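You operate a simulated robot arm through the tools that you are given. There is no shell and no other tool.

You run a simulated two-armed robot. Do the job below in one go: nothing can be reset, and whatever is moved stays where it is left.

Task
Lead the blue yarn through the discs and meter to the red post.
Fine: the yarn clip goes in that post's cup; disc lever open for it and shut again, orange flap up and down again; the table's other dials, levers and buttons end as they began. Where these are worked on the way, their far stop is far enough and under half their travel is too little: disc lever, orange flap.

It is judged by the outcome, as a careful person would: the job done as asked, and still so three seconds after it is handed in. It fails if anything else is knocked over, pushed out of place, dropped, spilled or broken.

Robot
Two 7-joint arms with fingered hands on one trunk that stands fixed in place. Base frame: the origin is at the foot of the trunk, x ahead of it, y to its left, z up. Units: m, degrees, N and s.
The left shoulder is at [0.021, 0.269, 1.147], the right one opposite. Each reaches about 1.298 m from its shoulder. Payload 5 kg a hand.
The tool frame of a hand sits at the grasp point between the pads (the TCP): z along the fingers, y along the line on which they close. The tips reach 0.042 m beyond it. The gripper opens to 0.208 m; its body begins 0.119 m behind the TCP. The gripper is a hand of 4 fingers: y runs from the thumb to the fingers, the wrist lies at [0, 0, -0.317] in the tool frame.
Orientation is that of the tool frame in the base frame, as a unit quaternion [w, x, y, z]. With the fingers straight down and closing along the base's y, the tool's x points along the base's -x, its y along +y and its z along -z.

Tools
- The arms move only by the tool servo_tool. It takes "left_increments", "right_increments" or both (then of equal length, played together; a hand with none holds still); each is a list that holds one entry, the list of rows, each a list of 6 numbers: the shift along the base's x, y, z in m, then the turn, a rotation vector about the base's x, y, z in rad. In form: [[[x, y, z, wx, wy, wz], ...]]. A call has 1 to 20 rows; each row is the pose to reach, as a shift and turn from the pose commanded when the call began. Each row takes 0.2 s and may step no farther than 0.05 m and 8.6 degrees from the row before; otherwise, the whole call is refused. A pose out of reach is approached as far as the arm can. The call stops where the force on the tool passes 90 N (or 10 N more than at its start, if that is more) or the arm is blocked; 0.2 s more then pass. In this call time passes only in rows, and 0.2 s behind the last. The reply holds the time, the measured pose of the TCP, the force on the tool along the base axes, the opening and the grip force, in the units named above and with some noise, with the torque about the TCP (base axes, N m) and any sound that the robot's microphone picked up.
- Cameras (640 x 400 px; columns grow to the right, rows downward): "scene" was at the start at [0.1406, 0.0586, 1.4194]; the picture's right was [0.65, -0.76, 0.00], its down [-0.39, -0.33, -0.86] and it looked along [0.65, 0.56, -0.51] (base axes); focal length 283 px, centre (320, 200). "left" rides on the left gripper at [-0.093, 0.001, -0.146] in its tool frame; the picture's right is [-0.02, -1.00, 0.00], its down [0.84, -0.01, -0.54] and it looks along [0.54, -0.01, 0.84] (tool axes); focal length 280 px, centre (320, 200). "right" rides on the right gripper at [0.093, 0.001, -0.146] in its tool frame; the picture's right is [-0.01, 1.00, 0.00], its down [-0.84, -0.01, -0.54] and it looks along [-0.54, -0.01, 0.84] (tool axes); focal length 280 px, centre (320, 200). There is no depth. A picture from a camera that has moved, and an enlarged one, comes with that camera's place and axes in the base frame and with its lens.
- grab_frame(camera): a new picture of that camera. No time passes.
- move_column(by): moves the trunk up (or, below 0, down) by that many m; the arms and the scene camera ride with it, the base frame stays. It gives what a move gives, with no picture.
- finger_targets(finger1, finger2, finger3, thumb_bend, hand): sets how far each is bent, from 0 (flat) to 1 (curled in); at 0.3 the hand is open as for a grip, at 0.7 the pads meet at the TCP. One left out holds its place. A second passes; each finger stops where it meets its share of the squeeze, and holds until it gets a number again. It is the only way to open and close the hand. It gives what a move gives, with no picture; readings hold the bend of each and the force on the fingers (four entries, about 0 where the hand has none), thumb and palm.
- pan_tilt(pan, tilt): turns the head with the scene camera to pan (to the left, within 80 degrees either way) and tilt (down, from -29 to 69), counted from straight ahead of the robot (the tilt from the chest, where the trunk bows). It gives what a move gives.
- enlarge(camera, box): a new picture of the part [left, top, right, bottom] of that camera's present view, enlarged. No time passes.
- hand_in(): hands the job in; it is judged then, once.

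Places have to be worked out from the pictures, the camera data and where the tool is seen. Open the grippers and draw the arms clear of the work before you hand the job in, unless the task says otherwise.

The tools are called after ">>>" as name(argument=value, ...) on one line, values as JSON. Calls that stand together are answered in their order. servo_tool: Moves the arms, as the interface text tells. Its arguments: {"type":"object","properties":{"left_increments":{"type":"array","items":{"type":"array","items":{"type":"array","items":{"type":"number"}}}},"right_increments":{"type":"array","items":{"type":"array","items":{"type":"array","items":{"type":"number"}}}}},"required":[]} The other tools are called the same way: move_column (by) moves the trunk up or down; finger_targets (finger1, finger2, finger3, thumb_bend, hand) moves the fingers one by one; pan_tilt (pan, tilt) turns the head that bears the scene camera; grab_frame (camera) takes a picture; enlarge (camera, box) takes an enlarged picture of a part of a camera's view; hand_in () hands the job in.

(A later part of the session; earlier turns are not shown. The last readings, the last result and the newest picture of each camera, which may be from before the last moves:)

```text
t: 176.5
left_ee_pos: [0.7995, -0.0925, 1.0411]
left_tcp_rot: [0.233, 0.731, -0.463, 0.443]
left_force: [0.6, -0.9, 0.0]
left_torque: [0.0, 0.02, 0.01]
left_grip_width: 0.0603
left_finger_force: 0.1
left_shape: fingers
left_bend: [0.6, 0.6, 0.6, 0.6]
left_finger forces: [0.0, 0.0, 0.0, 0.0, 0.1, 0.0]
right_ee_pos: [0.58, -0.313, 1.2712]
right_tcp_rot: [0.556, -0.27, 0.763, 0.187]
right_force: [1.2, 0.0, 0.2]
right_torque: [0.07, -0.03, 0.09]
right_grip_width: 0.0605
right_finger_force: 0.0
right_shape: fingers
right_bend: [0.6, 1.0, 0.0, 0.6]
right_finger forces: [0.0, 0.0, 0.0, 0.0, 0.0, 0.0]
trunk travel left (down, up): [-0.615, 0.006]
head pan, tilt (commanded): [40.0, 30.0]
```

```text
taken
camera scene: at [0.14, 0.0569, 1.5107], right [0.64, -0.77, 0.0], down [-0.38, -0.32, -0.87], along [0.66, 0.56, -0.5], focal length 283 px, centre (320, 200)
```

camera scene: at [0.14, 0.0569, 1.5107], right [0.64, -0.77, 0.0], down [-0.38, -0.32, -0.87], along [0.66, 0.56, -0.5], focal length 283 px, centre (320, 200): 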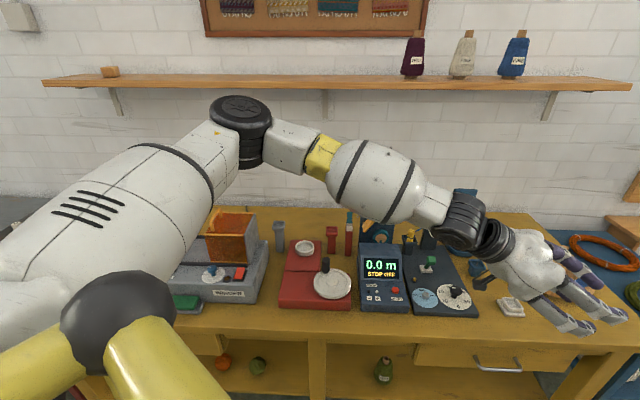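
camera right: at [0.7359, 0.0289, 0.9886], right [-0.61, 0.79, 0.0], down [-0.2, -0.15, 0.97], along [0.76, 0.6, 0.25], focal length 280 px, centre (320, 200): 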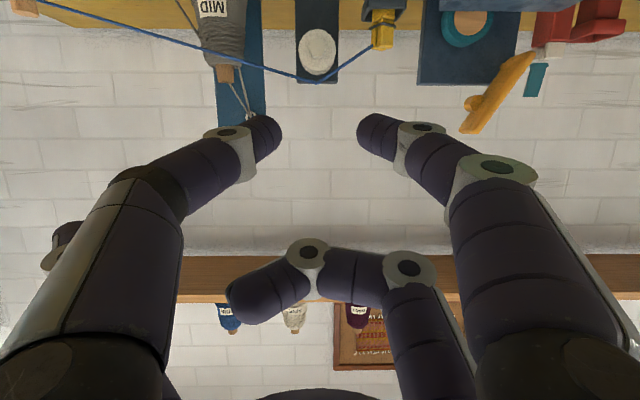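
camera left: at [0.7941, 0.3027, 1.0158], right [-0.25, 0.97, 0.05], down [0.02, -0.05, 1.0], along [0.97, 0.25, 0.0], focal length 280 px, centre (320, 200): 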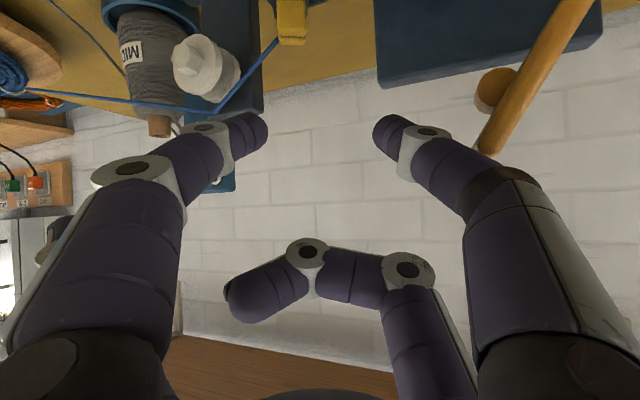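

It worked: the left arm now reaches across the body freely. I'll raise it a little and turn it to point forward along the bench's depth, ready for the clip in the dark cup.

>>> servo_tool(left_increments=[[[0.0326, 0.0219, 0.02, 0, 0, 0.1432], [0.0617, 0.0483, 0.04, 0, 0, 0.2864], [0.0867, 0.0785, 0.06, 0, 0, 0.4296], [0.1072, 0.112, 0.08, 0, 0, 0.5728], [0.1227, 0.1481, 0.1, 0, 0, 0.716], [0.1329, 0.186, 0.1, 0, 0, 0.8592], [0.1376, 0.2249, 0.1, 0, 0, 1.0024], [0.1367, 0.2642, 0.1, 0, 0, 1.1456], [0.1301, 0.3029, 0.1, 0, 0, 1.2888], [0.1182, 0.3403, 0.1, 0, 0, 1.432], [0.101, 0.3756, 0.1, 0, 0, 1.5752], [0.079, 0.408, 0.1, 0, 0, 1.719]]])

>>> grab_frame(camera="scene")

>>> grab_frame(camera="left")

```text
t: 179.1
left_ee_pos: [0.8795, 0.3214, 1.1451]
left_tcp_rot: [-0.183, 0.827, 0.254, 0.467]
left_force: [-0.5, 0.7, 4.1]
left_torque: [-0.33, 0.34, -0.07]
left_grip_width: 0.0602
left_finger_force: 0.1
left_shape: fingers
left_bend: [0.6, 0.6, 0.6, 0.6]
left_finger forces: [0.0, 0.1, 0.0, 0.1, 0.0, 0.0]
right_ee_pos: [0.5786, -0.3108, 1.2729]
right_tcp_rot: [0.556, -0.271, 0.763, 0.188]
right_force: [0.9, 0.5, 2.4]
right_torque: [-0.16, 0.15, -0.07]
right_grip_width: 0.0603
right_finger_force: 0.0
right_shape: fingers
right_bend: [0.6, 1.0, 0.0, 0.6]
right_finger forces: [0.0, 0.0, 0.0, 0.1, 0.0, 0.0]
trunk travel left (down, up): [-0.615, 0.006]
head pan, tilt (commanded): [40.0, 30.0]
```

```text
taken
camera scene: at [0.1393, 0.0587, 1.5114], right [0.64, -0.77, 0.0], down [-0.38, -0.32, -0.87], along [0.66, 0.56, -0.5], focal length 283 px, centre (320, 200)
```

scene: 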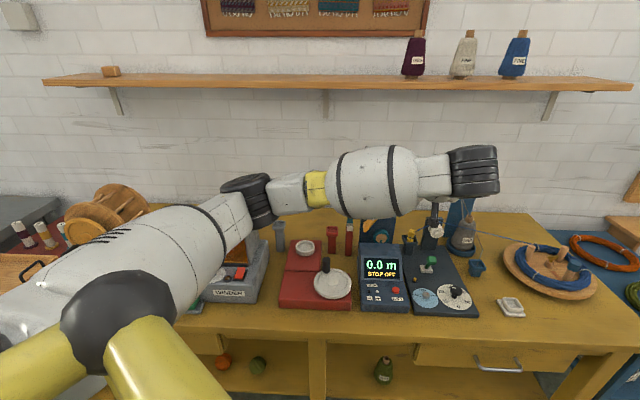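

```text
taken
camera left: at [0.7398, 0.216, 1.1358], right [-0.6, 0.8, 0.05], down [-0.01, -0.07, 1.0], along [0.8, 0.59, 0.05], focal length 280 px, centre (320, 200)
```

left: 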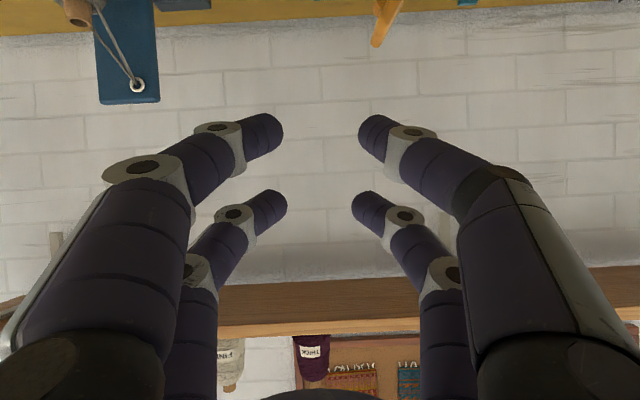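

The left arm now stretches out naturally over the bench. I'll shape its hand (thumb and finger1 open 8 cm, finger3 tucked, finger2 out), level it to 72°, and lower it to a point in front of the clip in the dark cup.

>>> finger_targets(hand="left", finger1=0.57, finger2=0.0, finger3=1.0, thumb_bend=0.57)

>>> servo_tool(left_increments=[[[0.01, -0.008, -0.02, 0.0246, -0.068, 0.0103], [0.025, -0.02, -0.055, 0.0493, -0.136, 0.0207], [0.04, -0.032, -0.095, 0.0739, -0.204, 0.031], [0.04, -0.032, -0.135, 0.0739, -0.204, 0.031], [0.04, -0.032, -0.17, 0.0739, -0.204, 0.031], [0.04, -0.0317, -0.2, 0.0739, -0.204, 0.031]]])

>>> grab_frame(camera="left")

>>> grab_frame(camera="scene")

```text
t: 180.1
left_ee_pos: [0.8814, 0.3183, 1.1387]
left_tcp_rot: [-0.183, 0.828, 0.251, 0.467]
left_force: [-0.4, 1.1, -0.9]
left_torque: [0.06, -0.03, 0.04]
left_grip_width: 0.0807
left_finger_force: 0.1
left_shape: fingers
left_bend: [0.56, 0.0, 1.0, 0.56]
left_finger forces: [0.0, 0.1, 0.0, 0.0, 0.0, 0.1]
right_ee_pos: [0.58, -0.3131, 1.2719]
right_tcp_rot: [0.556, -0.271, 0.763, 0.188]
right_force: [0.1, 0.1, 0.2]
right_torque: [0.01, 0.0, 0.04]
right_grip_width: 0.0605
right_finger_force: 0.1
right_shape: fingers
right_bend: [0.6, 1.0, 0.0, 0.6]
right_finger forces: [0.1, 0.0, 0.0, 0.0, 0.0, 0.0]
trunk travel left (down, up): [-0.615, 0.006]
head pan, tilt (commanded): [40.0, 30.0]
```

```text
t: 181.5
left_ee_pos: [0.9215, 0.2865, 0.9423]
left_tcp_rot: [-0.194, 0.765, 0.265, 0.554]
left_force: [1.5, 0.5, 1.0]
left_torque: [-0.11, 0.15, 0.03]
left_grip_width: 0.0805
left_finger_force: 0.0
left_shape: fingers
left_bend: [0.56, 0.0, 1.0, 0.56]
left_finger forces: [0.1, 0.0, 0.0, 0.0, 0.1, 0.0]
right_ee_pos: [0.5801, -0.3106, 1.2703]
right_tcp_rot: [0.556, -0.27, 0.764, 0.187]
right_force: [0.0, 0.6, -0.5]
right_torque: [0.02, 0.01, 0.04]
right_grip_width: 0.0601
right_finger_force: 0.1
right_shape: fingers
right_bend: [0.6, 1.0, 0.0, 0.6]
right_finger forces: [0.0, 0.0, 0.0, 0.0, 0.0, 0.0]
trunk travel left (down, up): [-0.615, 0.006]
head pan, tilt (commanded): [40.0, 30.0]
```

```text
taken
camera left: at [0.7902, 0.1817, 0.8983], right [-0.62, 0.78, -0.01], down [-0.2, -0.15, 0.97], along [0.76, 0.61, 0.25], focal length 280 px, centre (320, 200)
```

left: 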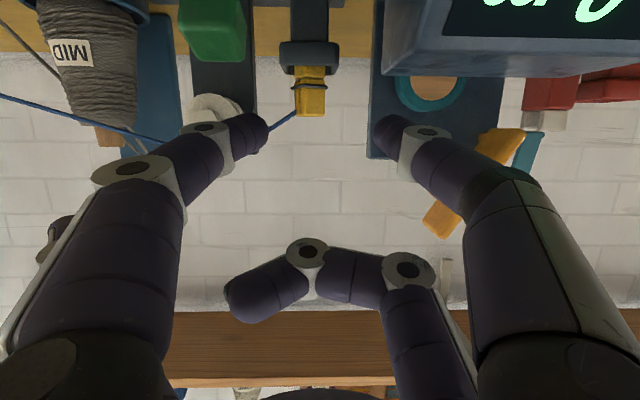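

```text
taken
camera scene: at [0.1406, 0.0581, 1.5107], right [0.64, -0.77, 0.0], down [-0.38, -0.32, -0.87], along [0.66, 0.56, -0.5], focal length 283 px, centre (320, 200)
```

scene: 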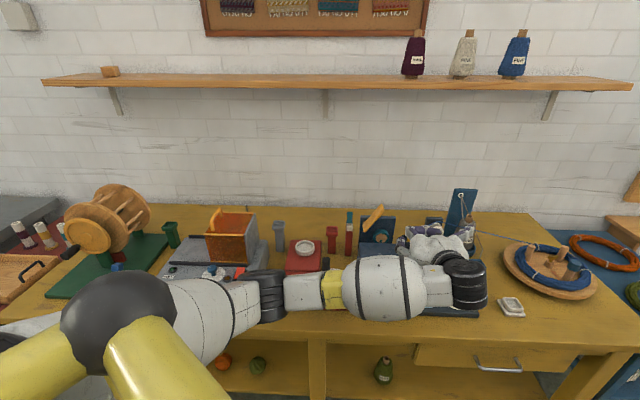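

The clip is framed between finger1 and thumb. I'll advance 6 cm along the fingers and re-check.

>>> servo_tool(left_increments=[[[0.0149, 0.0118, -0.0062, 0, 0, 0], [0.0298, 0.0236, -0.0124, 0, 0, 0], [0.0447, 0.0354, -0.0186, 0, 0, 0]]])

>>> grab_frame(camera="left")

>>> enlarge(camera="scene", box=[340, 180, 480, 290])

```text
t: 182.3
left_ee_pos: [0.9648, 0.3222, 0.9191]
left_tcp_rot: [-0.194, 0.765, 0.264, 0.554]
left_force: [0.5, 0.2, -0.3]
left_torque: [0.01, 0.0, -0.03]
left_grip_width: 0.0806
left_finger_force: 0.0
left_shape: fingers
left_bend: [0.56, 0.0, 1.0, 0.56]
left_finger forces: [0.1, 0.0, 0.0, 0.0, 0.1, 0.0]
right_ee_pos: [0.5801, -0.3114, 1.2715]
right_tcp_rot: [0.556, -0.269, 0.764, 0.186]
right_force: [0.5, -0.2, -0.7]
right_torque: [-0.02, 0.01, -0.02]
right_grip_width: 0.0601
right_finger_force: 0.0
right_shape: fingers
right_bend: [0.6, 1.0, 0.0, 0.6]
right_finger forces: [0.0, 0.0, 0.0, 0.1, 0.0, 0.0]
trunk travel left (down, up): [-0.615, 0.006]
head pan, tilt (commanded): [40.0, 30.0]
```

```text
taken
camera left: at [0.8326, 0.2172, 0.8761], right [-0.62, 0.78, -0.01], down [-0.2, -0.15, 0.97], along [0.76, 0.61, 0.25], focal length 280 px, centre (320, 200)
```

left: 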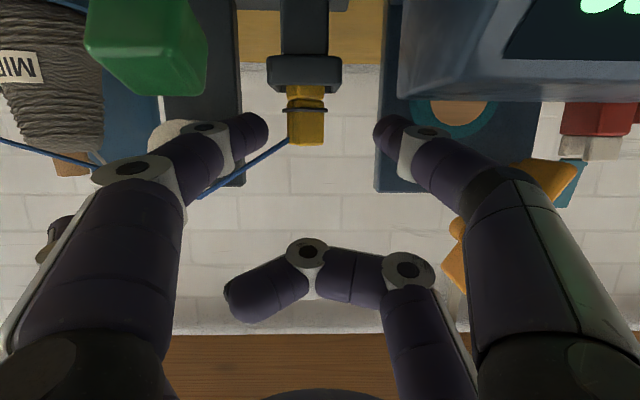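

```text
3.64 times, centred on (410, 235) of scene
camera zoom: at [0.1402, 0.0582, 1.5107], right [0.64, -0.77, 0.0], down [-0.38, -0.32, -0.87], along [0.66, 0.56, -0.5], focal length 1029 px, centre (-7, 73)
```

zoom: 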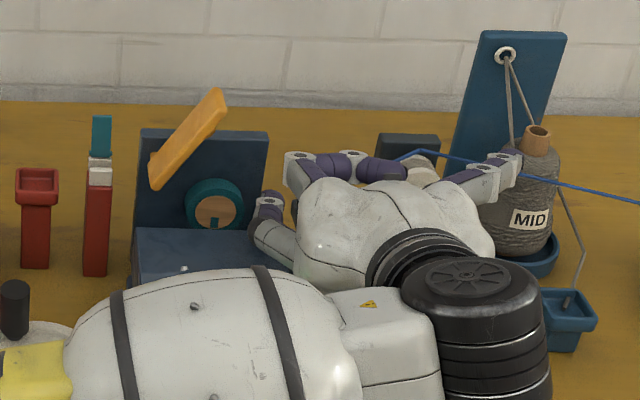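

The clip head is nearly at the pads. A final 3 cm advance, slightly raised, then I'll check and close.

>>> servo_tool(left_increments=[[[0.0112, 0.0089, -0.002, 0, 0, 0], [0.0215, 0.017, -0.004, 0, 0, 0]]])

>>> grab_frame(camera="left")

```text
t: 182.9
left_ee_pos: [0.9845, 0.3335, 0.9165]
left_tcp_rot: [-0.193, 0.766, 0.262, 0.554]
left_force: [-32.3, -20.5, 7.1]
left_torque: [-0.26, 1.2, 2.31]
left_grip_width: 0.0836
left_finger_force: 18.8
left_shape: fingers
left_bend: [0.56, 0.0, 1.0, 0.56]
left_finger forces: [0.1, 0.0, 0.0, 0.1, 37.4, 0.0]
right_ee_pos: [0.5772, -0.3128, 1.271]
right_tcp_rot: [0.556, -0.269, 0.764, 0.186]
right_force: [-0.1, -1.1, -0.2]
right_torque: [0.02, 0.01, 0.08]
right_grip_width: 0.0603
right_finger_force: 0.1
right_shape: fingers
right_bend: [0.6, 1.0, 0.0, 0.6]
right_finger forces: [0.0, 0.1, 0.1, 0.0, 0.0, 0.1]
trunk travel left (down, up): [-0.615, 0.006]
head pan, tilt (commanded): [40.0, 30.0]
```

```text
taken
camera left: at [0.8526, 0.2284, 0.8731], right [-0.62, 0.78, -0.01], down [-0.2, -0.15, 0.97], along [0.76, 0.6, 0.25], focal length 280 px, centre (320, 200)
```

left: 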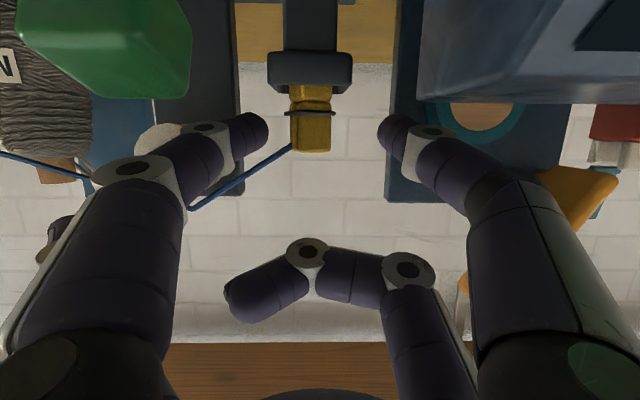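

The thumb met something (37 N) — it's touching the meter's back plate edge. I'll back off at once and check that the meter hasn't shifted.

>>> servo_tool(left_increments=[[[-0.015, -0.0119, 0.006, 0, 0, 0], [-0.03, -0.0238, 0.012, 0, 0, 0]]])

>>> grab_frame(camera="left")

>>> enlarge(camera="scene", box=[330, 190, 410, 250])

```text
t: 183.5
left_ee_pos: [0.9579, 0.3169, 0.9295]
left_tcp_rot: [-0.194, 0.766, 0.264, 0.553]
left_force: [0.8, -0.1, -0.3]
left_torque: [0.0, -0.04, 0.02]
left_grip_width: 0.0809
left_finger_force: 0.0
left_shape: fingers
left_bend: [0.56, 0.0, 1.0, 0.56]
left_finger forces: [0.0, 0.0, 0.1, 0.0, 0.0, 0.0]
right_ee_pos: [0.5802, -0.3105, 1.272]
right_tcp_rot: [0.555, -0.27, 0.764, 0.187]
right_force: [1.1, 0.3, 0.1]
right_torque: [-0.01, 0.01, -0.03]
right_grip_width: 0.0601
right_finger_force: 0.0
right_shape: fingers
right_bend: [0.6, 1.0, 0.0, 0.6]
right_finger forces: [0.0, 0.1, 0.1, 0.0, 0.0, 0.0]
trunk travel left (down, up): [-0.615, 0.006]
head pan, tilt (commanded): [40.0, 30.0]
```

```text
taken
camera left: at [0.8259, 0.2106, 0.8856], right [-0.62, 0.78, -0.01], down [-0.2, -0.15, 0.97], along [0.76, 0.61, 0.25], focal length 280 px, centre (320, 200)
```

left: 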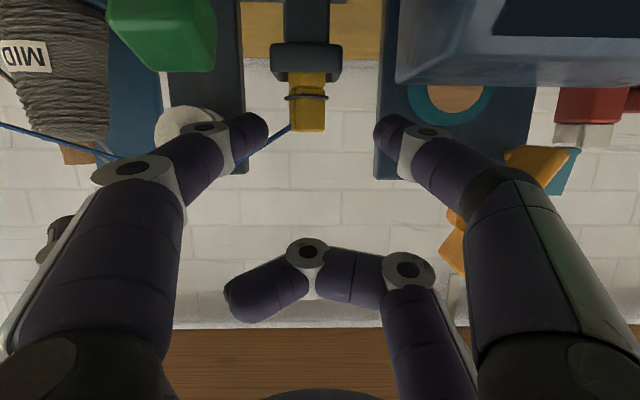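

```text
6.67 times, centred on (370, 220) of scene
camera zoom: at [0.1404, 0.0582, 1.5107], right [0.64, -0.77, 0.0], down [-0.38, -0.32, -0.87], along [0.66, 0.56, -0.5], focal length 1886 px, centre (-13, 67)
```

zoom: 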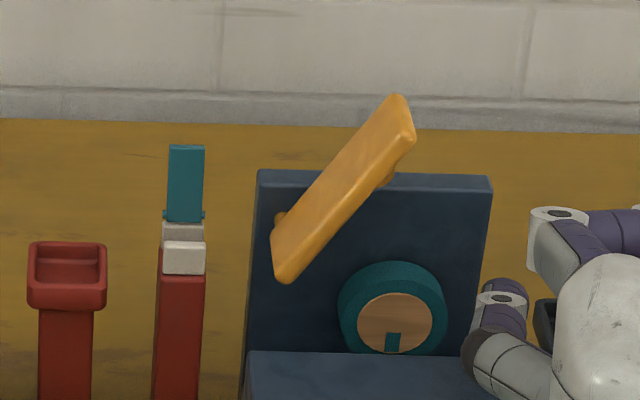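

The meter and flap look unmoved. I'll draw the thumb in so its tip clears the back plate, then advance again.

>>> finger_targets(hand="left", thumb_bend=0.64)

>>> servo_tool(left_increments=[[[0.0085, 0.0067, -0.0035, 0, 0, 0], [0.017, 0.0134, -0.007, 0, 0, 0]]])

>>> grab_frame(camera="left")

```text
t: 184.5
left_ee_pos: [0.957, 0.3159, 0.9302]
left_tcp_rot: [-0.195, 0.765, 0.264, 0.554]
left_force: [-0.8, -0.2, 0.4]
left_torque: [0.06, 0.02, 0.01]
left_grip_width: 0.0602
left_finger_force: 0.0
left_shape: fingers
left_bend: [0.56, 0.0, 1.0, 0.64]
left_finger forces: [0.0, 0.0, 0.1, 0.1, 0.0, 0.1]
right_ee_pos: [0.5799, -0.3119, 1.2713]
right_tcp_rot: [0.556, -0.27, 0.764, 0.188]
right_force: [0.4, -0.3, 0.5]
right_torque: [0.05, 0.01, -0.02]
right_grip_width: 0.0601
right_finger_force: 0.0
right_shape: fingers
right_bend: [0.6, 1.0, 0.0, 0.6]
right_finger forces: [0.0, 0.1, 0.1, 0.0, 0.0, 0.1]
trunk travel left (down, up): [-0.615, 0.006]
head pan, tilt (commanded): [40.0, 30.0]
```

```text
t: 185.1
left_ee_pos: [0.9735, 0.329, 0.9214]
left_tcp_rot: [-0.194, 0.766, 0.264, 0.554]
left_force: [-0.9, -0.8, -0.3]
left_torque: [-0.01, 0.01, 0.01]
left_grip_width: 0.0605
left_finger_force: 0.1
left_shape: fingers
left_bend: [0.56, 0.0, 1.0, 0.64]
left_finger forces: [0.0, 0.1, 0.0, 0.0, 0.2, 0.0]
right_ee_pos: [0.5797, -0.3113, 1.2722]
right_tcp_rot: [0.556, -0.271, 0.763, 0.188]
right_force: [1.5, 0.5, -0.5]
right_torque: [0.01, 0.03, -0.02]
right_grip_width: 0.0601
right_finger_force: 0.0
right_shape: fingers
right_bend: [0.6, 1.0, 0.0, 0.6]
right_finger forces: [0.0, 0.0, 0.0, 0.0, 0.1, 0.0]
trunk travel left (down, up): [-0.615, 0.006]
head pan, tilt (commanded): [40.0, 30.0]
```

```text
taken
camera left: at [0.8413, 0.2235, 0.8777], right [-0.62, 0.78, -0.01], down [-0.2, -0.15, 0.97], along [0.76, 0.6, 0.25], focal length 280 px, centre (320, 200)
```

left: 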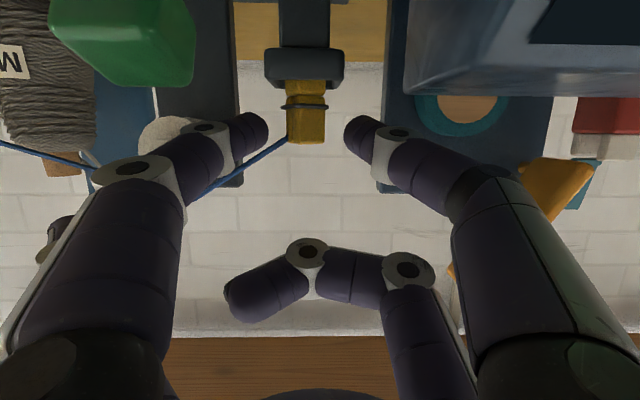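

Clear now. A last centimetre forward, then close on the clip head.

>>> servo_tool(left_increments=[[[0.0095, 0.0075, -0.003, 0, 0, 0]]])

>>> finger_targets(hand="left", finger1=0.71, thumb_bend=0.71)

>>> grab_frame(camera="left")

```text
t: 185.5
left_ee_pos: [0.9812, 0.336, 0.9182]
left_tcp_rot: [-0.194, 0.766, 0.264, 0.553]
left_force: [-0.2, 0.0, 0.9]
left_torque: [-0.03, 0.01, -0.01]
left_grip_width: 0.0606
left_finger_force: 0.1
left_shape: fingers
left_bend: [0.56, 0.0, 1.0, 0.64]
left_finger forces: [0.0, 0.0, 0.0, 0.0, 0.1, 0.0]
right_ee_pos: [0.5799, -0.311, 1.2719]
right_tcp_rot: [0.555, -0.27, 0.764, 0.187]
right_force: [0.1, 0.7, 0.2]
right_torque: [-0.03, 0.03, -0.02]
right_grip_width: 0.0604
right_finger_force: 0.0
right_shape: fingers
right_bend: [0.6, 1.0, 0.0, 0.6]
right_finger forces: [0.1, 0.0, 0.0, 0.0, 0.0, 0.0]
trunk travel left (down, up): [-0.615, 0.006]
head pan, tilt (commanded): [40.0, 30.0]
```

```text
t: 186.5
left_ee_pos: [0.9816, 0.3363, 0.9192]
left_tcp_rot: [-0.195, 0.765, 0.265, 0.554]
left_force: [-0.5, 0.2, -0.1]
left_torque: [0.01, 0.03, -0.02]
left_grip_width: 0.0297
left_finger_force: 6.9
left_shape: fingers
left_bend: [0.63, 0.0, 1.0, 0.7]
left_finger forces: [6.3, 0.0, 0.1, 0.0, 7.3, 0.0]
right_ee_pos: [0.5795, -0.3119, 1.2733]
right_tcp_rot: [0.556, -0.27, 0.764, 0.187]
right_force: [0.1, -0.3, 0.0]
right_torque: [0.01, 0.03, 0.02]
right_grip_width: 0.0604
right_finger_force: 0.1
right_shape: fingers
right_bend: [0.6, 1.0, 0.0, 0.6]
right_finger forces: [0.0, 0.0, 0.0, 0.0, 0.1, 0.0]
trunk travel left (down, up): [-0.615, 0.006]
head pan, tilt (commanded): [40.0, 30.0]
```

```text
taken
camera left: at [0.8501, 0.2304, 0.8755], right [-0.62, 0.78, -0.01], down [-0.2, -0.15, 0.97], along [0.76, 0.6, 0.25], focal length 280 px, centre (320, 200)
```

left: 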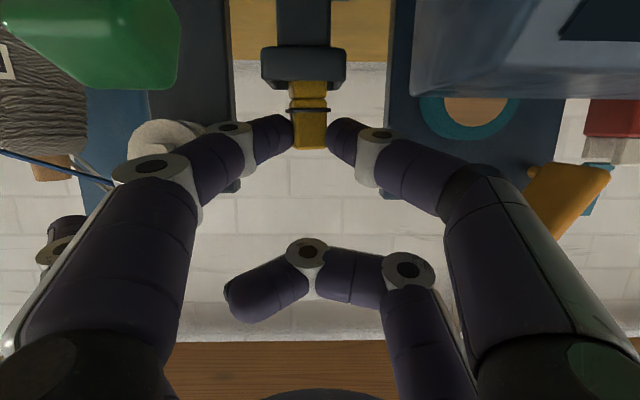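

The clip is held, but at this flat angle the hand's camera would meet the crank handle when placing at the red post. A 60° tilt avoids that, so I'll release the clip in its cup, back off, re-tilt, and regrasp with the hand set a little left of the clip to stay clear of the disc nut.

>>> finger_targets(hand="left", finger1=0.6, thumb_bend=0.64)

>>> servo_tool(left_increments=[[[-0.0149, -0.0118, 0.0062, 0, 0, 0], [-0.0298, -0.0236, 0.0124, 0, 0, 0], [-0.0395, -0.0133, 0.033, 0, 0, 0], [-0.0395, -0.0133, 0.033, -0.0652, 0.082, 0], [-0.0395, -0.0133, 0.033, -0.1304, 0.1639, 0]]])

>>> grab_frame(camera="left")

```text
t: 187.5
left_ee_pos: [0.9814, 0.3357, 0.9186]
left_tcp_rot: [-0.194, 0.765, 0.263, 0.555]
left_force: [0.1, 0.4, -0.2]
left_torque: [-0.03, -0.04, 0.0]
left_grip_width: 0.0497
left_finger_force: 0.0
left_shape: fingers
left_bend: [0.6, 0.0, 1.0, 0.64]
left_finger forces: [0.0, 0.0, 0.1, 0.0, 0.0, 0.0]
right_ee_pos: [0.579, -0.311, 1.271]
right_tcp_rot: [0.556, -0.27, 0.764, 0.187]
right_force: [0.1, -0.4, 0.8]
right_torque: [0.0, 0.01, -0.01]
right_grip_width: 0.0601
right_finger_force: 0.0
right_shape: fingers
right_bend: [0.6, 1.0, 0.0, 0.6]
right_finger forces: [0.1, 0.0, 0.1, 0.0, 0.0, 0.0]
trunk travel left (down, up): [-0.615, 0.006]
head pan, tilt (commanded): [40.0, 30.0]
```

```text
t: 188.7
left_ee_pos: [0.942, 0.3219, 0.951]
left_tcp_rot: [-0.165, 0.82, 0.282, 0.47]
left_force: [-0.3, -0.3, -1.5]
left_torque: [0.06, -0.09, -0.01]
left_grip_width: 0.0498
left_finger_force: 0.2
left_shape: fingers
left_bend: [0.6, 0.0, 1.0, 0.64]
left_finger forces: [0.0, 0.1, 0.0, 0.1, 0.0, 0.1]
right_ee_pos: [0.5798, -0.3106, 1.2714]
right_tcp_rot: [0.556, -0.27, 0.763, 0.187]
right_force: [0.0, -0.7, 0.1]
right_torque: [0.03, -0.02, 0.03]
right_grip_width: 0.0605
right_finger_force: 0.1
right_shape: fingers
right_bend: [0.6, 1.0, 0.0, 0.6]
right_finger forces: [0.0, 0.1, 0.1, 0.0, 0.0, 0.0]
trunk travel left (down, up): [-0.615, 0.006]
head pan, tilt (commanded): [40.0, 30.0]
```

```text
taken
camera left: at [0.8068, 0.2134, 0.9443], right [-0.62, 0.78, -0.01], down [-0.04, -0.02, 1.0], along [0.78, 0.62, 0.04], focal length 280 px, centre (320, 200)
```

left: 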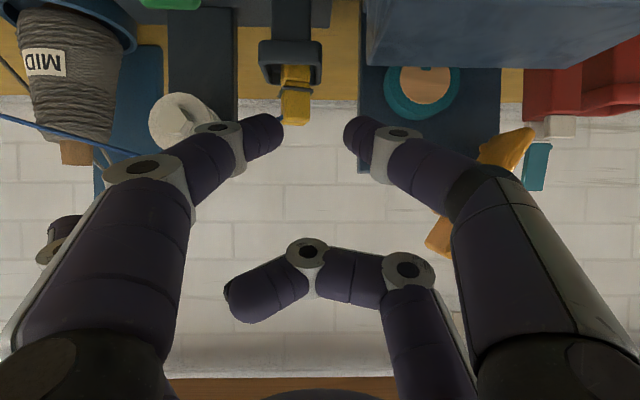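

The clip now sits toward finger1's side as intended; I'll open finger1 a bit more for clearance and advance.

>>> finger_targets(hand="left", finger1=0.52)

>>> servo_tool(left_increments=[[[0.0136, 0.0107, -0.0101, 0, 0, 0], [0.0271, 0.0214, -0.0202, 0, 0, 0]]])

>>> grab_frame(camera="left")

```text
t: 189.7
left_ee_pos: [0.943, 0.3221, 0.9523]
left_tcp_rot: [-0.165, 0.819, 0.283, 0.471]
left_force: [-0.3, -0.8, 0.0]
left_torque: [-0.01, -0.02, 0.01]
left_grip_width: 0.0706
left_finger_force: 0.1
left_shape: fingers
left_bend: [0.52, 0.0, 1.0, 0.64]
left_finger forces: [0.1, 0.1, 0.1, 0.0, 0.1, 0.1]
right_ee_pos: [0.5789, -0.3111, 1.2719]
right_tcp_rot: [0.555, -0.271, 0.764, 0.187]
right_force: [-0.4, -0.5, 0.3]
right_torque: [-0.01, 0.03, -0.02]
right_grip_width: 0.0604
right_finger_force: 0.0
right_shape: fingers
right_bend: [0.6, 1.0, 0.0, 0.6]
right_finger forces: [0.0, 0.0, 0.0, 0.1, 0.0, 0.0]
trunk travel left (down, up): [-0.615, 0.006]
head pan, tilt (commanded): [40.0, 30.0]
```

```text
t: 190.3
left_ee_pos: [0.9702, 0.3437, 0.9319]
left_tcp_rot: [-0.165, 0.819, 0.283, 0.471]
left_force: [1.4, 0.0, -0.4]
left_torque: [0.0, 0.04, 0.01]
left_grip_width: 0.0704
left_finger_force: 0.1
left_shape: fingers
left_bend: [0.52, 0.0, 1.0, 0.64]
left_finger forces: [0.1, 0.1, 0.0, 0.0, 0.0, 0.1]
right_ee_pos: [0.5797, -0.3111, 1.2711]
right_tcp_rot: [0.556, -0.27, 0.764, 0.186]
right_force: [0.0, -0.5, -0.4]
right_torque: [0.0, 0.01, 0.01]
right_grip_width: 0.0603
right_finger_force: 0.1
right_shape: fingers
right_bend: [0.6, 1.0, 0.0, 0.6]
right_finger forces: [0.1, 0.0, 0.0, 0.1, 0.0, 0.1]
trunk travel left (down, up): [-0.615, 0.006]
head pan, tilt (commanded): [40.0, 30.0]
```

```text
taken
camera left: at [0.8336, 0.2352, 0.924], right [-0.62, 0.78, -0.01], down [-0.04, -0.02, 1.0], along [0.78, 0.62, 0.04], focal length 280 px, centre (320, 200)
```

left: 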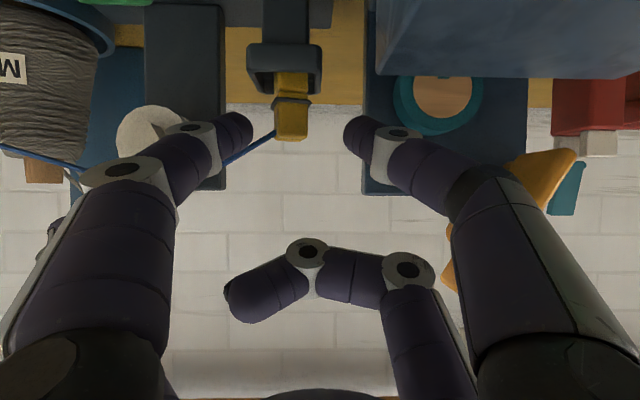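

Good alignment. One more short advance, then I'll close with the thumb reaching farther than finger1.

>>> servo_tool(left_increments=[[[0.0115, 0.0091, -0.008, 0, 0, 0]]])

>>> finger_targets(hand="left", finger1=0.64, thumb_bend=0.78)

>>> grab_frame(camera="left")

```text
t: 190.7
left_ee_pos: [0.9801, 0.355, 0.923]
left_tcp_rot: [-0.165, 0.819, 0.283, 0.471]
left_force: [0.2, 0.6, 0.0]
left_torque: [0.02, -0.02, -0.01]
left_grip_width: 0.0706
left_finger_force: 0.0
left_shape: fingers
left_bend: [0.52, 0.0, 1.0, 0.64]
left_finger forces: [0.0, 0.0, 0.0, 0.0, 0.0, 0.0]
right_ee_pos: [0.5797, -0.3116, 1.2721]
right_tcp_rot: [0.556, -0.269, 0.764, 0.187]
right_force: [0.0, 0.7, 0.9]
right_torque: [0.01, -0.01, -0.04]
right_grip_width: 0.0603
right_finger_force: 0.1
right_shape: fingers
right_bend: [0.6, 1.0, 0.0, 0.6]
right_finger forces: [0.1, 0.0, 0.1, 0.0, 0.0, 0.1]
trunk travel left (down, up): [-0.615, 0.006]
head pan, tilt (commanded): [40.0, 30.0]
```

```text
t: 191.7
left_ee_pos: [0.9803, 0.3551, 0.923]
left_tcp_rot: [-0.165, 0.819, 0.283, 0.471]
left_force: [0.2, -0.3, -0.1]
left_torque: [0.0, 0.0, 0.01]
left_grip_width: 0.0229
left_finger_force: 6.3
left_shape: fingers
left_bend: [0.6, 0.0, 1.0, 0.76]
left_finger forces: [6.2, 0.0, 0.1, 0.0, 6.6, 0.0]
right_ee_pos: [0.5785, -0.3111, 1.2723]
right_tcp_rot: [0.556, -0.27, 0.763, 0.187]
right_force: [-0.3, 0.6, -0.6]
right_torque: [-0.02, 0.0, -0.04]
right_grip_width: 0.0605
right_finger_force: 0.1
right_shape: fingers
right_bend: [0.6, 1.0, 0.0, 0.6]
right_finger forces: [0.1, 0.1, 0.0, 0.0, 0.1, 0.1]
trunk travel left (down, up): [-0.615, 0.006]
head pan, tilt (commanded): [40.0, 30.0]
```

```text
taken
camera left: at [0.8446, 0.2449, 0.9156], right [-0.62, 0.78, -0.01], down [-0.04, -0.02, 1.0], along [0.78, 0.62, 0.04], focal length 280 px, centre (320, 200)
```

left: 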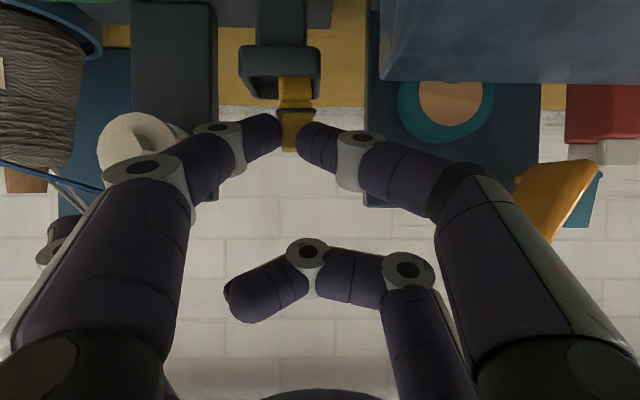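

Gripped evenly. I'll firm it slightly, lift the clip straight out of the dark cup, and check.

>>> finger_targets(hand="left", finger1=0.66, thumb_bend=0.8)

>>> servo_tool(left_increments=[[[0, 0, 0.015, 0, 0, 0], [-0.003, -0.002, 0.035, 0, 0, 0], [-0.006, -0.005, 0.055, 0, 0, 0]]])

>>> grab_frame(camera="left")

>>> enlarge(camera="scene", box=[330, 170, 490, 290])

```text
t: 192.7
left_ee_pos: [0.98, 0.3533, 0.9234]
left_tcp_rot: [-0.165, 0.819, 0.283, 0.471]
left_force: [0.2, -0.1, -1.1]
left_torque: [0.0, 0.02, 0.0]
left_grip_width: 0.024
left_finger_force: 9.3
left_shape: fingers
left_bend: [0.59, 0.0, 1.0, 0.78]
left_finger forces: [9.3, 0.0, 0.0, 0.0, 9.2, 0.1]
right_ee_pos: [0.5788, -0.3122, 1.2716]
right_tcp_rot: [0.556, -0.27, 0.763, 0.187]
right_force: [-0.4, 0.1, -1.0]
right_torque: [0.01, 0.01, -0.03]
right_grip_width: 0.0605
right_finger_force: 0.1
right_shape: fingers
right_bend: [0.6, 1.0, 0.0, 0.6]
right_finger forces: [0.0, 0.1, 0.0, 0.0, 0.0, 0.1]
trunk travel left (down, up): [-0.615, 0.006]
head pan, tilt (commanded): [40.0, 30.0]
```

```text
t: 193.5
left_ee_pos: [0.9753, 0.3478, 0.9756]
left_tcp_rot: [-0.165, 0.819, 0.282, 0.472]
left_force: [-0.1, -0.4, -0.7]
left_torque: [0.06, -0.07, -0.03]
left_grip_width: 0.0239
left_finger_force: 9.5
left_shape: fingers
left_bend: [0.59, 0.0, 1.0, 0.78]
left_finger forces: [9.2, 0.0, 0.1, 0.1, 9.3, 0.0]
right_ee_pos: [0.5789, -0.3119, 1.2715]
right_tcp_rot: [0.556, -0.27, 0.764, 0.186]
right_force: [0.2, 0.0, -0.5]
right_torque: [0.03, -0.01, -0.01]
right_grip_width: 0.0603
right_finger_force: 0.1
right_shape: fingers
right_bend: [0.6, 1.0, 0.0, 0.6]
right_finger forces: [0.1, 0.1, 0.0, 0.0, 0.0, 0.1]
trunk travel left (down, up): [-0.615, 0.006]
head pan, tilt (commanded): [40.0, 30.0]
```

```text
taken
camera left: at [0.8393, 0.2396, 0.9687], right [-0.62, 0.78, -0.01], down [-0.04, -0.02, 1.0], along [0.78, 0.62, 0.04], focal length 280 px, centre (320, 200)
```

left: 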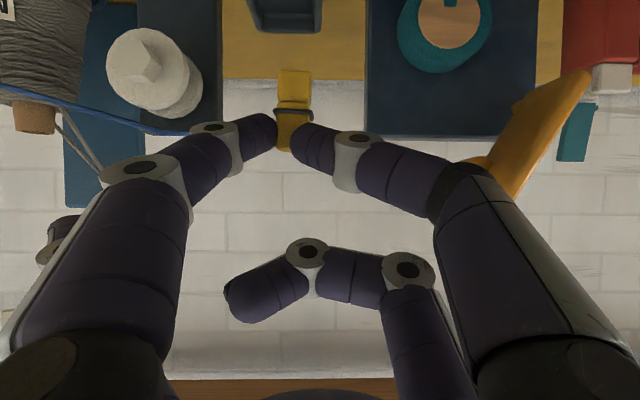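

```text
3.33 times, centred on (410, 230) of scene
camera zoom: at [0.1397, 0.0576, 1.5108], right [0.64, -0.77, 0.0], down [-0.38, -0.32, -0.87], along [0.66, 0.56, -0.5], focal length 943 px, centre (20, 100)
```

zoom: 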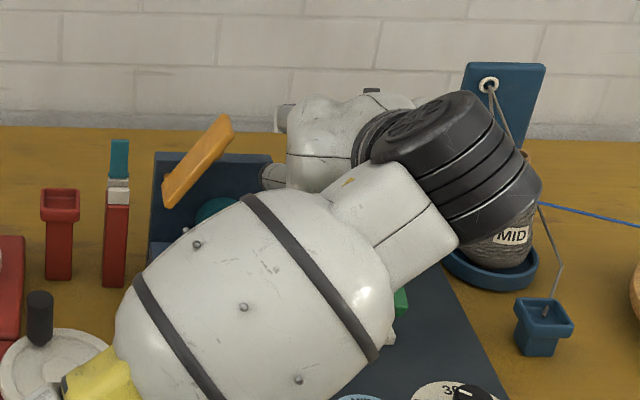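

The clip is free and upright in the left hand. I'll bring it toward the robot to pass in front of the raised flap, then leftward past the pole.

>>> servo_tool(left_increments=[[[-0.0282, -0.0224, 0.0, 0, 0, 0], [-0.0563, -0.0448, 0.0, 0, 0, 0], [-0.0817, -0.0129, 0.0, 0, 0, 0], [-0.107, 0.019, 0.0, 0, 0, 0], [-0.1323, 0.0508, 0.0, 0, 0, 0], [-0.1577, 0.0827, 0.0, 0, 0, 0], [-0.183, 0.1145, 0.0, 0, 0, 0], [-0.2084, 0.1464, 0.0, 0, 0, 0], [-0.2337, 0.1782, 0.0, 0, 0, 0]]])

>>> grab_frame(camera="left")

>>> grab_frame(camera="scene")

>>> enlarge(camera="scene", box=[260, 160, 460, 290])

```text
t: 195.5
left_ee_pos: [0.7408, 0.5283, 0.9779]
left_tcp_rot: [-0.165, 0.819, 0.282, 0.471]
left_force: [0.2, 0.1, -0.6]
left_torque: [0.01, -0.02, 0.07]
left_grip_width: 0.0241
left_finger_force: 9.3
left_shape: fingers
left_bend: [0.59, 0.0, 1.0, 0.78]
left_finger forces: [9.1, 0.1, 0.1, 0.0, 9.1, 0.1]
right_ee_pos: [0.5801, -0.3112, 1.2712]
right_tcp_rot: [0.556, -0.27, 0.763, 0.186]
right_force: [-0.5, 0.2, 0.2]
right_torque: [-0.06, 0.02, -0.05]
right_grip_width: 0.0606
right_finger_force: 0.0
right_shape: fingers
right_bend: [0.6, 1.0, 0.0, 0.6]
right_finger forces: [0.0, 0.0, 0.0, 0.1, 0.0, 0.0]
trunk travel left (down, up): [-0.615, 0.006]
head pan, tilt (commanded): [40.0, 30.0]
```

```text
taken
camera left: at [0.6055, 0.4195, 0.9706], right [-0.62, 0.78, -0.01], down [-0.04, -0.02, 1.0], along [0.78, 0.62, 0.04], focal length 280 px, centre (320, 200)
```

left: 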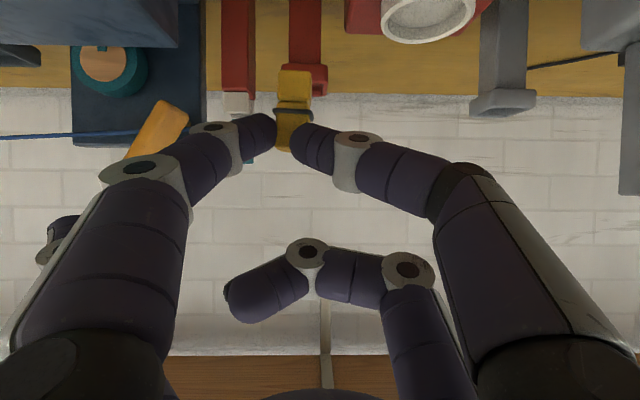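

```text
taken
camera scene: at [0.1401, 0.0584, 1.5108], right [0.64, -0.77, 0.0], down [-0.38, -0.32, -0.87], along [0.66, 0.56, -0.5], focal length 283 px, centre (320, 200)
```

scene: 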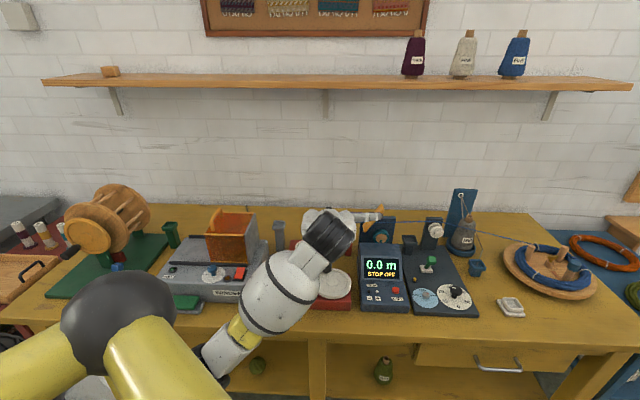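

```text
3.08 times, centred on (360, 225) of scene
camera zoom: at [0.1401, 0.0584, 1.5108], right [0.64, -0.77, 0.0], down [-0.38, -0.32, -0.87], along [0.66, 0.56, -0.5], focal length 870 px, centre (197, 123)
```

zoom: 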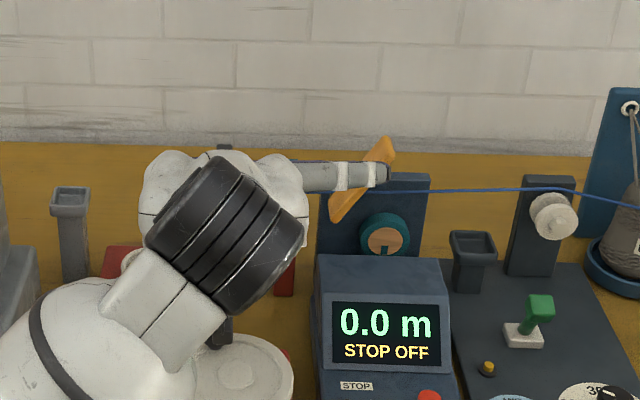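

The clip is now in front of the red post. I'll zoom the hand camera on the red cup and pole to fix the cup's exact position before moving in.

>>> enlarge(camera="left", box=[200, 40, 360, 160])

>>> finger_targets(hand="left", finger2=1.0, finger3=0.0)

>>> enlarge(camera="scene", box=[300, 180, 400, 250])

```text
3.33 times, centred on (280, 100) of left
camera zoom: at [0.6055, 0.4195, 0.9706], right [-0.62, 0.78, -0.01], down [-0.04, -0.02, 1.0], along [0.78, 0.62, 0.04], focal length 935 px, centre (453, 533)
```

zoom: 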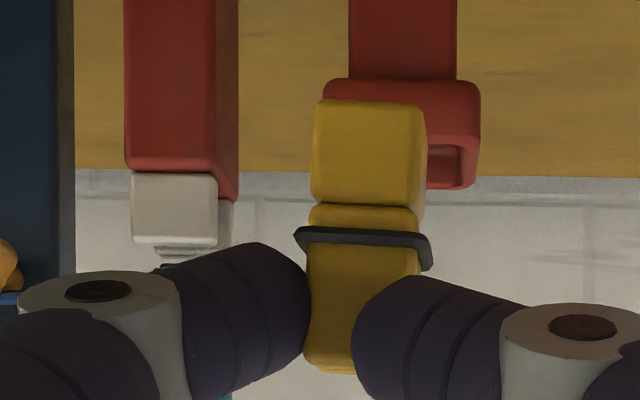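

```text
t: 196.5
left_ee_pos: [0.7412, 0.5285, 0.9781]
left_tcp_rot: [-0.166, 0.819, 0.283, 0.471]
left_force: [0.1, 0.4, 0.2]
left_torque: [0.01, 0.0, -0.03]
left_grip_width: 0.0243
left_finger_force: 8.9
left_shape: fingers
left_bend: [0.59, 1.0, 0.0, 0.78]
left_finger forces: [9.1, 0.0, 0.0, 0.0, 9.1, 0.0]
right_ee_pos: [0.5787, -0.3114, 1.2724]
right_tcp_rot: [0.556, -0.271, 0.763, 0.188]
right_force: [-0.4, -0.4, 0.9]
right_torque: [-0.01, 0.03, -0.05]
right_grip_width: 0.0603
right_finger_force: 0.1
right_shape: fingers
right_bend: [0.6, 1.0, 0.0, 0.6]
right_finger forces: [0.0, 0.0, 0.0, 0.0, 0.1, 0.1]
trunk travel left (down, up): [-0.615, 0.006]
head pan, tilt (commanded): [40.0, 30.0]
```

```text
5.71 times, centred on (350, 215) of scene
camera zoom: at [0.1398, 0.0582, 1.5108], right [0.64, -0.77, 0.0], down [-0.38, -0.32, -0.87], along [0.66, 0.56, -0.5], focal length 1617 px, centre (149, 114)
```

zoom: 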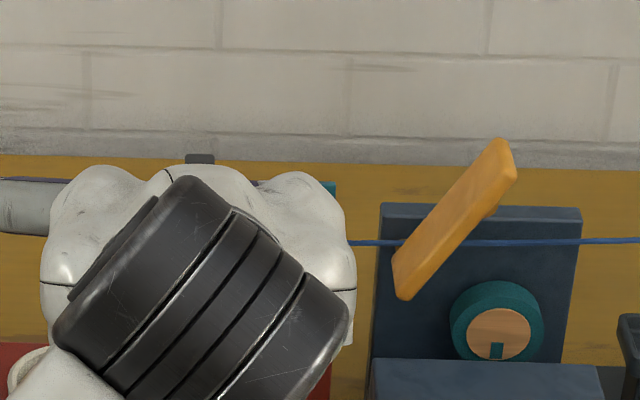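

The cup's rim works out at about F 1.026, L −0.066, z 0.871. I'll turn the hand 18° so finger1 clears the pole, then check before moving back over the cup.

>>> servo_tool(left_increments=[[[0.0012, 0.0021, 0, 0, 0, -0.105], [0.0024, 0.0042, 0, 0, 0, -0.209], [0.0036, 0.0063, 0, 0, 0, -0.314], [0.0305, 0.0287, -0.003, 0, 0, -0.314]]])

>>> grab_frame(camera="left")

>>> enlarge(camera="left", box=[220, 40, 380, 160])

>>> enlarge(camera="scene", box=[300, 180, 440, 270])

```text
t: 197.5
left_ee_pos: [0.7701, 0.5527, 0.9728]
left_tcp_rot: [-0.089, 0.853, 0.151, 0.491]
left_force: [-0.9, -0.1, -0.4]
left_torque: [0.03, 0.01, -0.03]
left_grip_width: 0.0241
left_finger_force: 9.3
left_shape: fingers
left_bend: [0.59, 1.0, 0.0, 0.78]
left_finger forces: [9.0, 0.1, 0.1, 0.0, 9.2, 0.1]
right_ee_pos: [0.5786, -0.3117, 1.2721]
right_tcp_rot: [0.556, -0.27, 0.764, 0.187]
right_force: [-0.5, -0.3, 0.1]
right_torque: [-0.05, 0.03, -0.06]
right_grip_width: 0.0603
right_finger_force: 0.3
right_shape: fingers
right_bend: [0.6, 1.0, 0.0, 0.6]
right_finger forces: [0.0, 0.0, 0.1, 0.1, 0.1, 0.0]
trunk travel left (down, up): [-0.615, 0.006]
head pan, tilt (commanded): [40.0, 30.0]
```

```text
taken
camera left: at [0.6082, 0.4914, 0.9665], right [-0.35, 0.94, -0.01], down [-0.04, -0.01, 1.0], along [0.94, 0.35, 0.04], focal length 280 px, centre (320, 200)
```

left: 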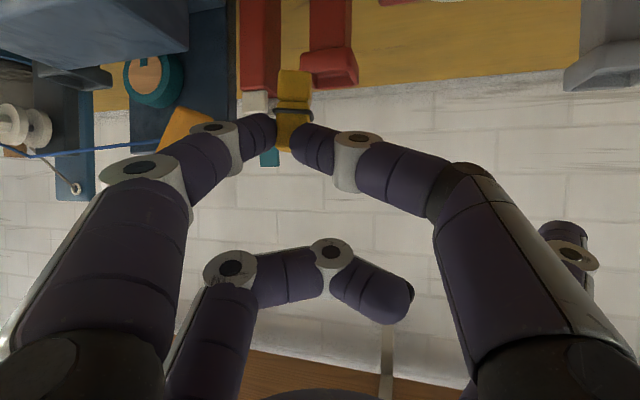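

```text
3.33 times, centred on (300, 100) of left
camera zoom: at [0.6082, 0.4914, 0.9665], right [-0.35, 0.94, -0.01], down [-0.04, -0.01, 1.0], along [0.94, 0.35, 0.04], focal length 935 px, centre (387, 533)
```

zoom: 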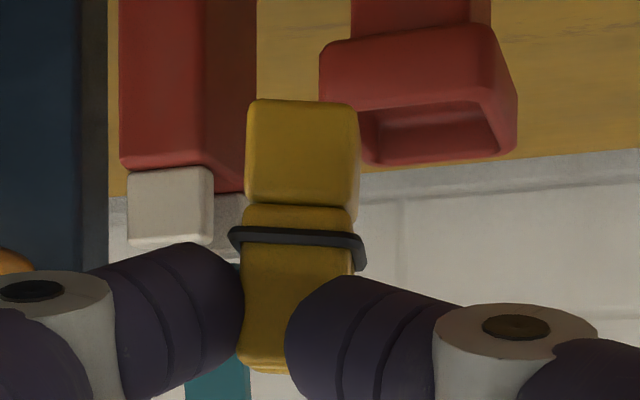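

```text
4.44 times, centred on (370, 225) of scene
camera zoom: at [0.1396, 0.0581, 1.5107], right [0.64, -0.77, 0.0], down [-0.38, -0.32, -0.87], along [0.66, 0.56, -0.5], focal length 1257 px, centre (98, 89)
```

zoom: 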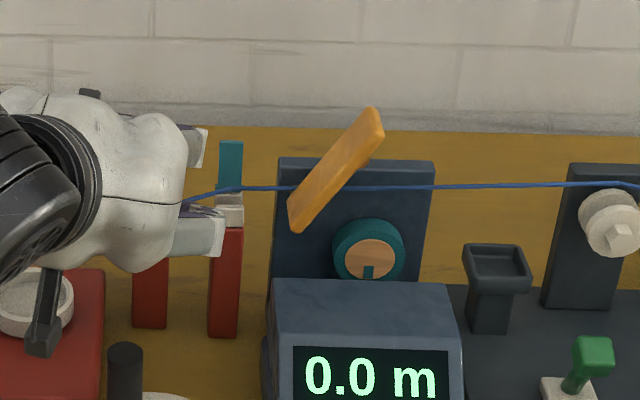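

The yarn seems to bend at the pole as well. I'll zoom in to see exactly how it runs between discs, meter and pole.

>>> enlarge(camera="scene", box=[335, 205, 385, 240])

>>> enlarge(camera="scene", box=[350, 205, 400, 240])

>>> enlarge(camera="right", box=[300, 0, 640, 200])

```text
11.43 times, centred on (360, 222) of scene
camera zoom: at [0.1396, 0.0581, 1.5107], right [0.64, -0.77, 0.0], down [-0.38, -0.32, -0.87], along [0.66, 0.56, -0.5], focal length 3233 px, centre (-137, -57)
```

zoom: 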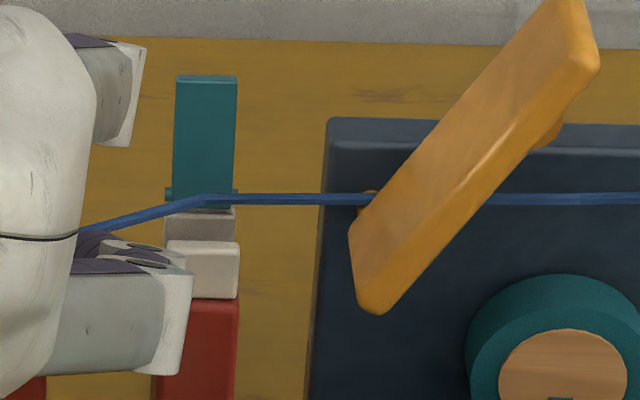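

```text
11.43 times, centred on (375, 222) of scene
camera zoom: at [0.1396, 0.0581, 1.5107], right [0.64, -0.77, 0.0], down [-0.38, -0.32, -0.87], along [0.66, 0.56, -0.5], focal length 3233 px, centre (-309, -57)
```

zoom: 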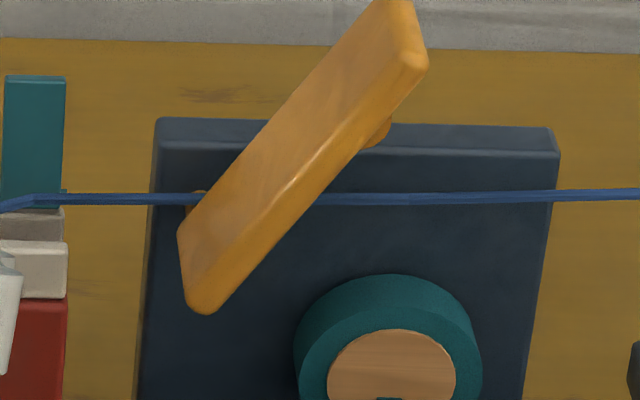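

```text
1.88 times, centred on (470, 100) of right
camera zoom: at [0.446, -0.4149, 1.228], right [-0.62, 0.79, 0.0], down [-0.2, -0.15, 0.97], along [0.76, 0.6, 0.25], focal length 528 px, centre (38, 388)
```

zoom: 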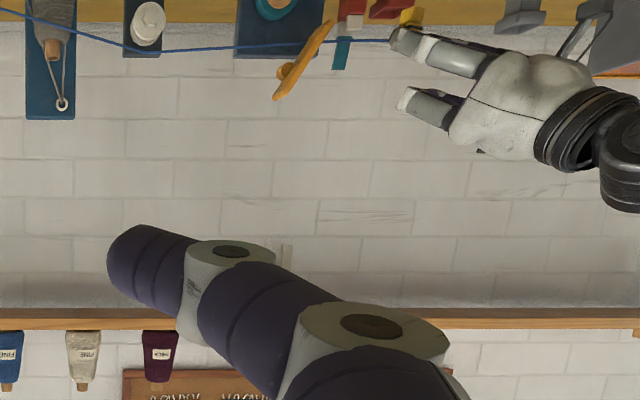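

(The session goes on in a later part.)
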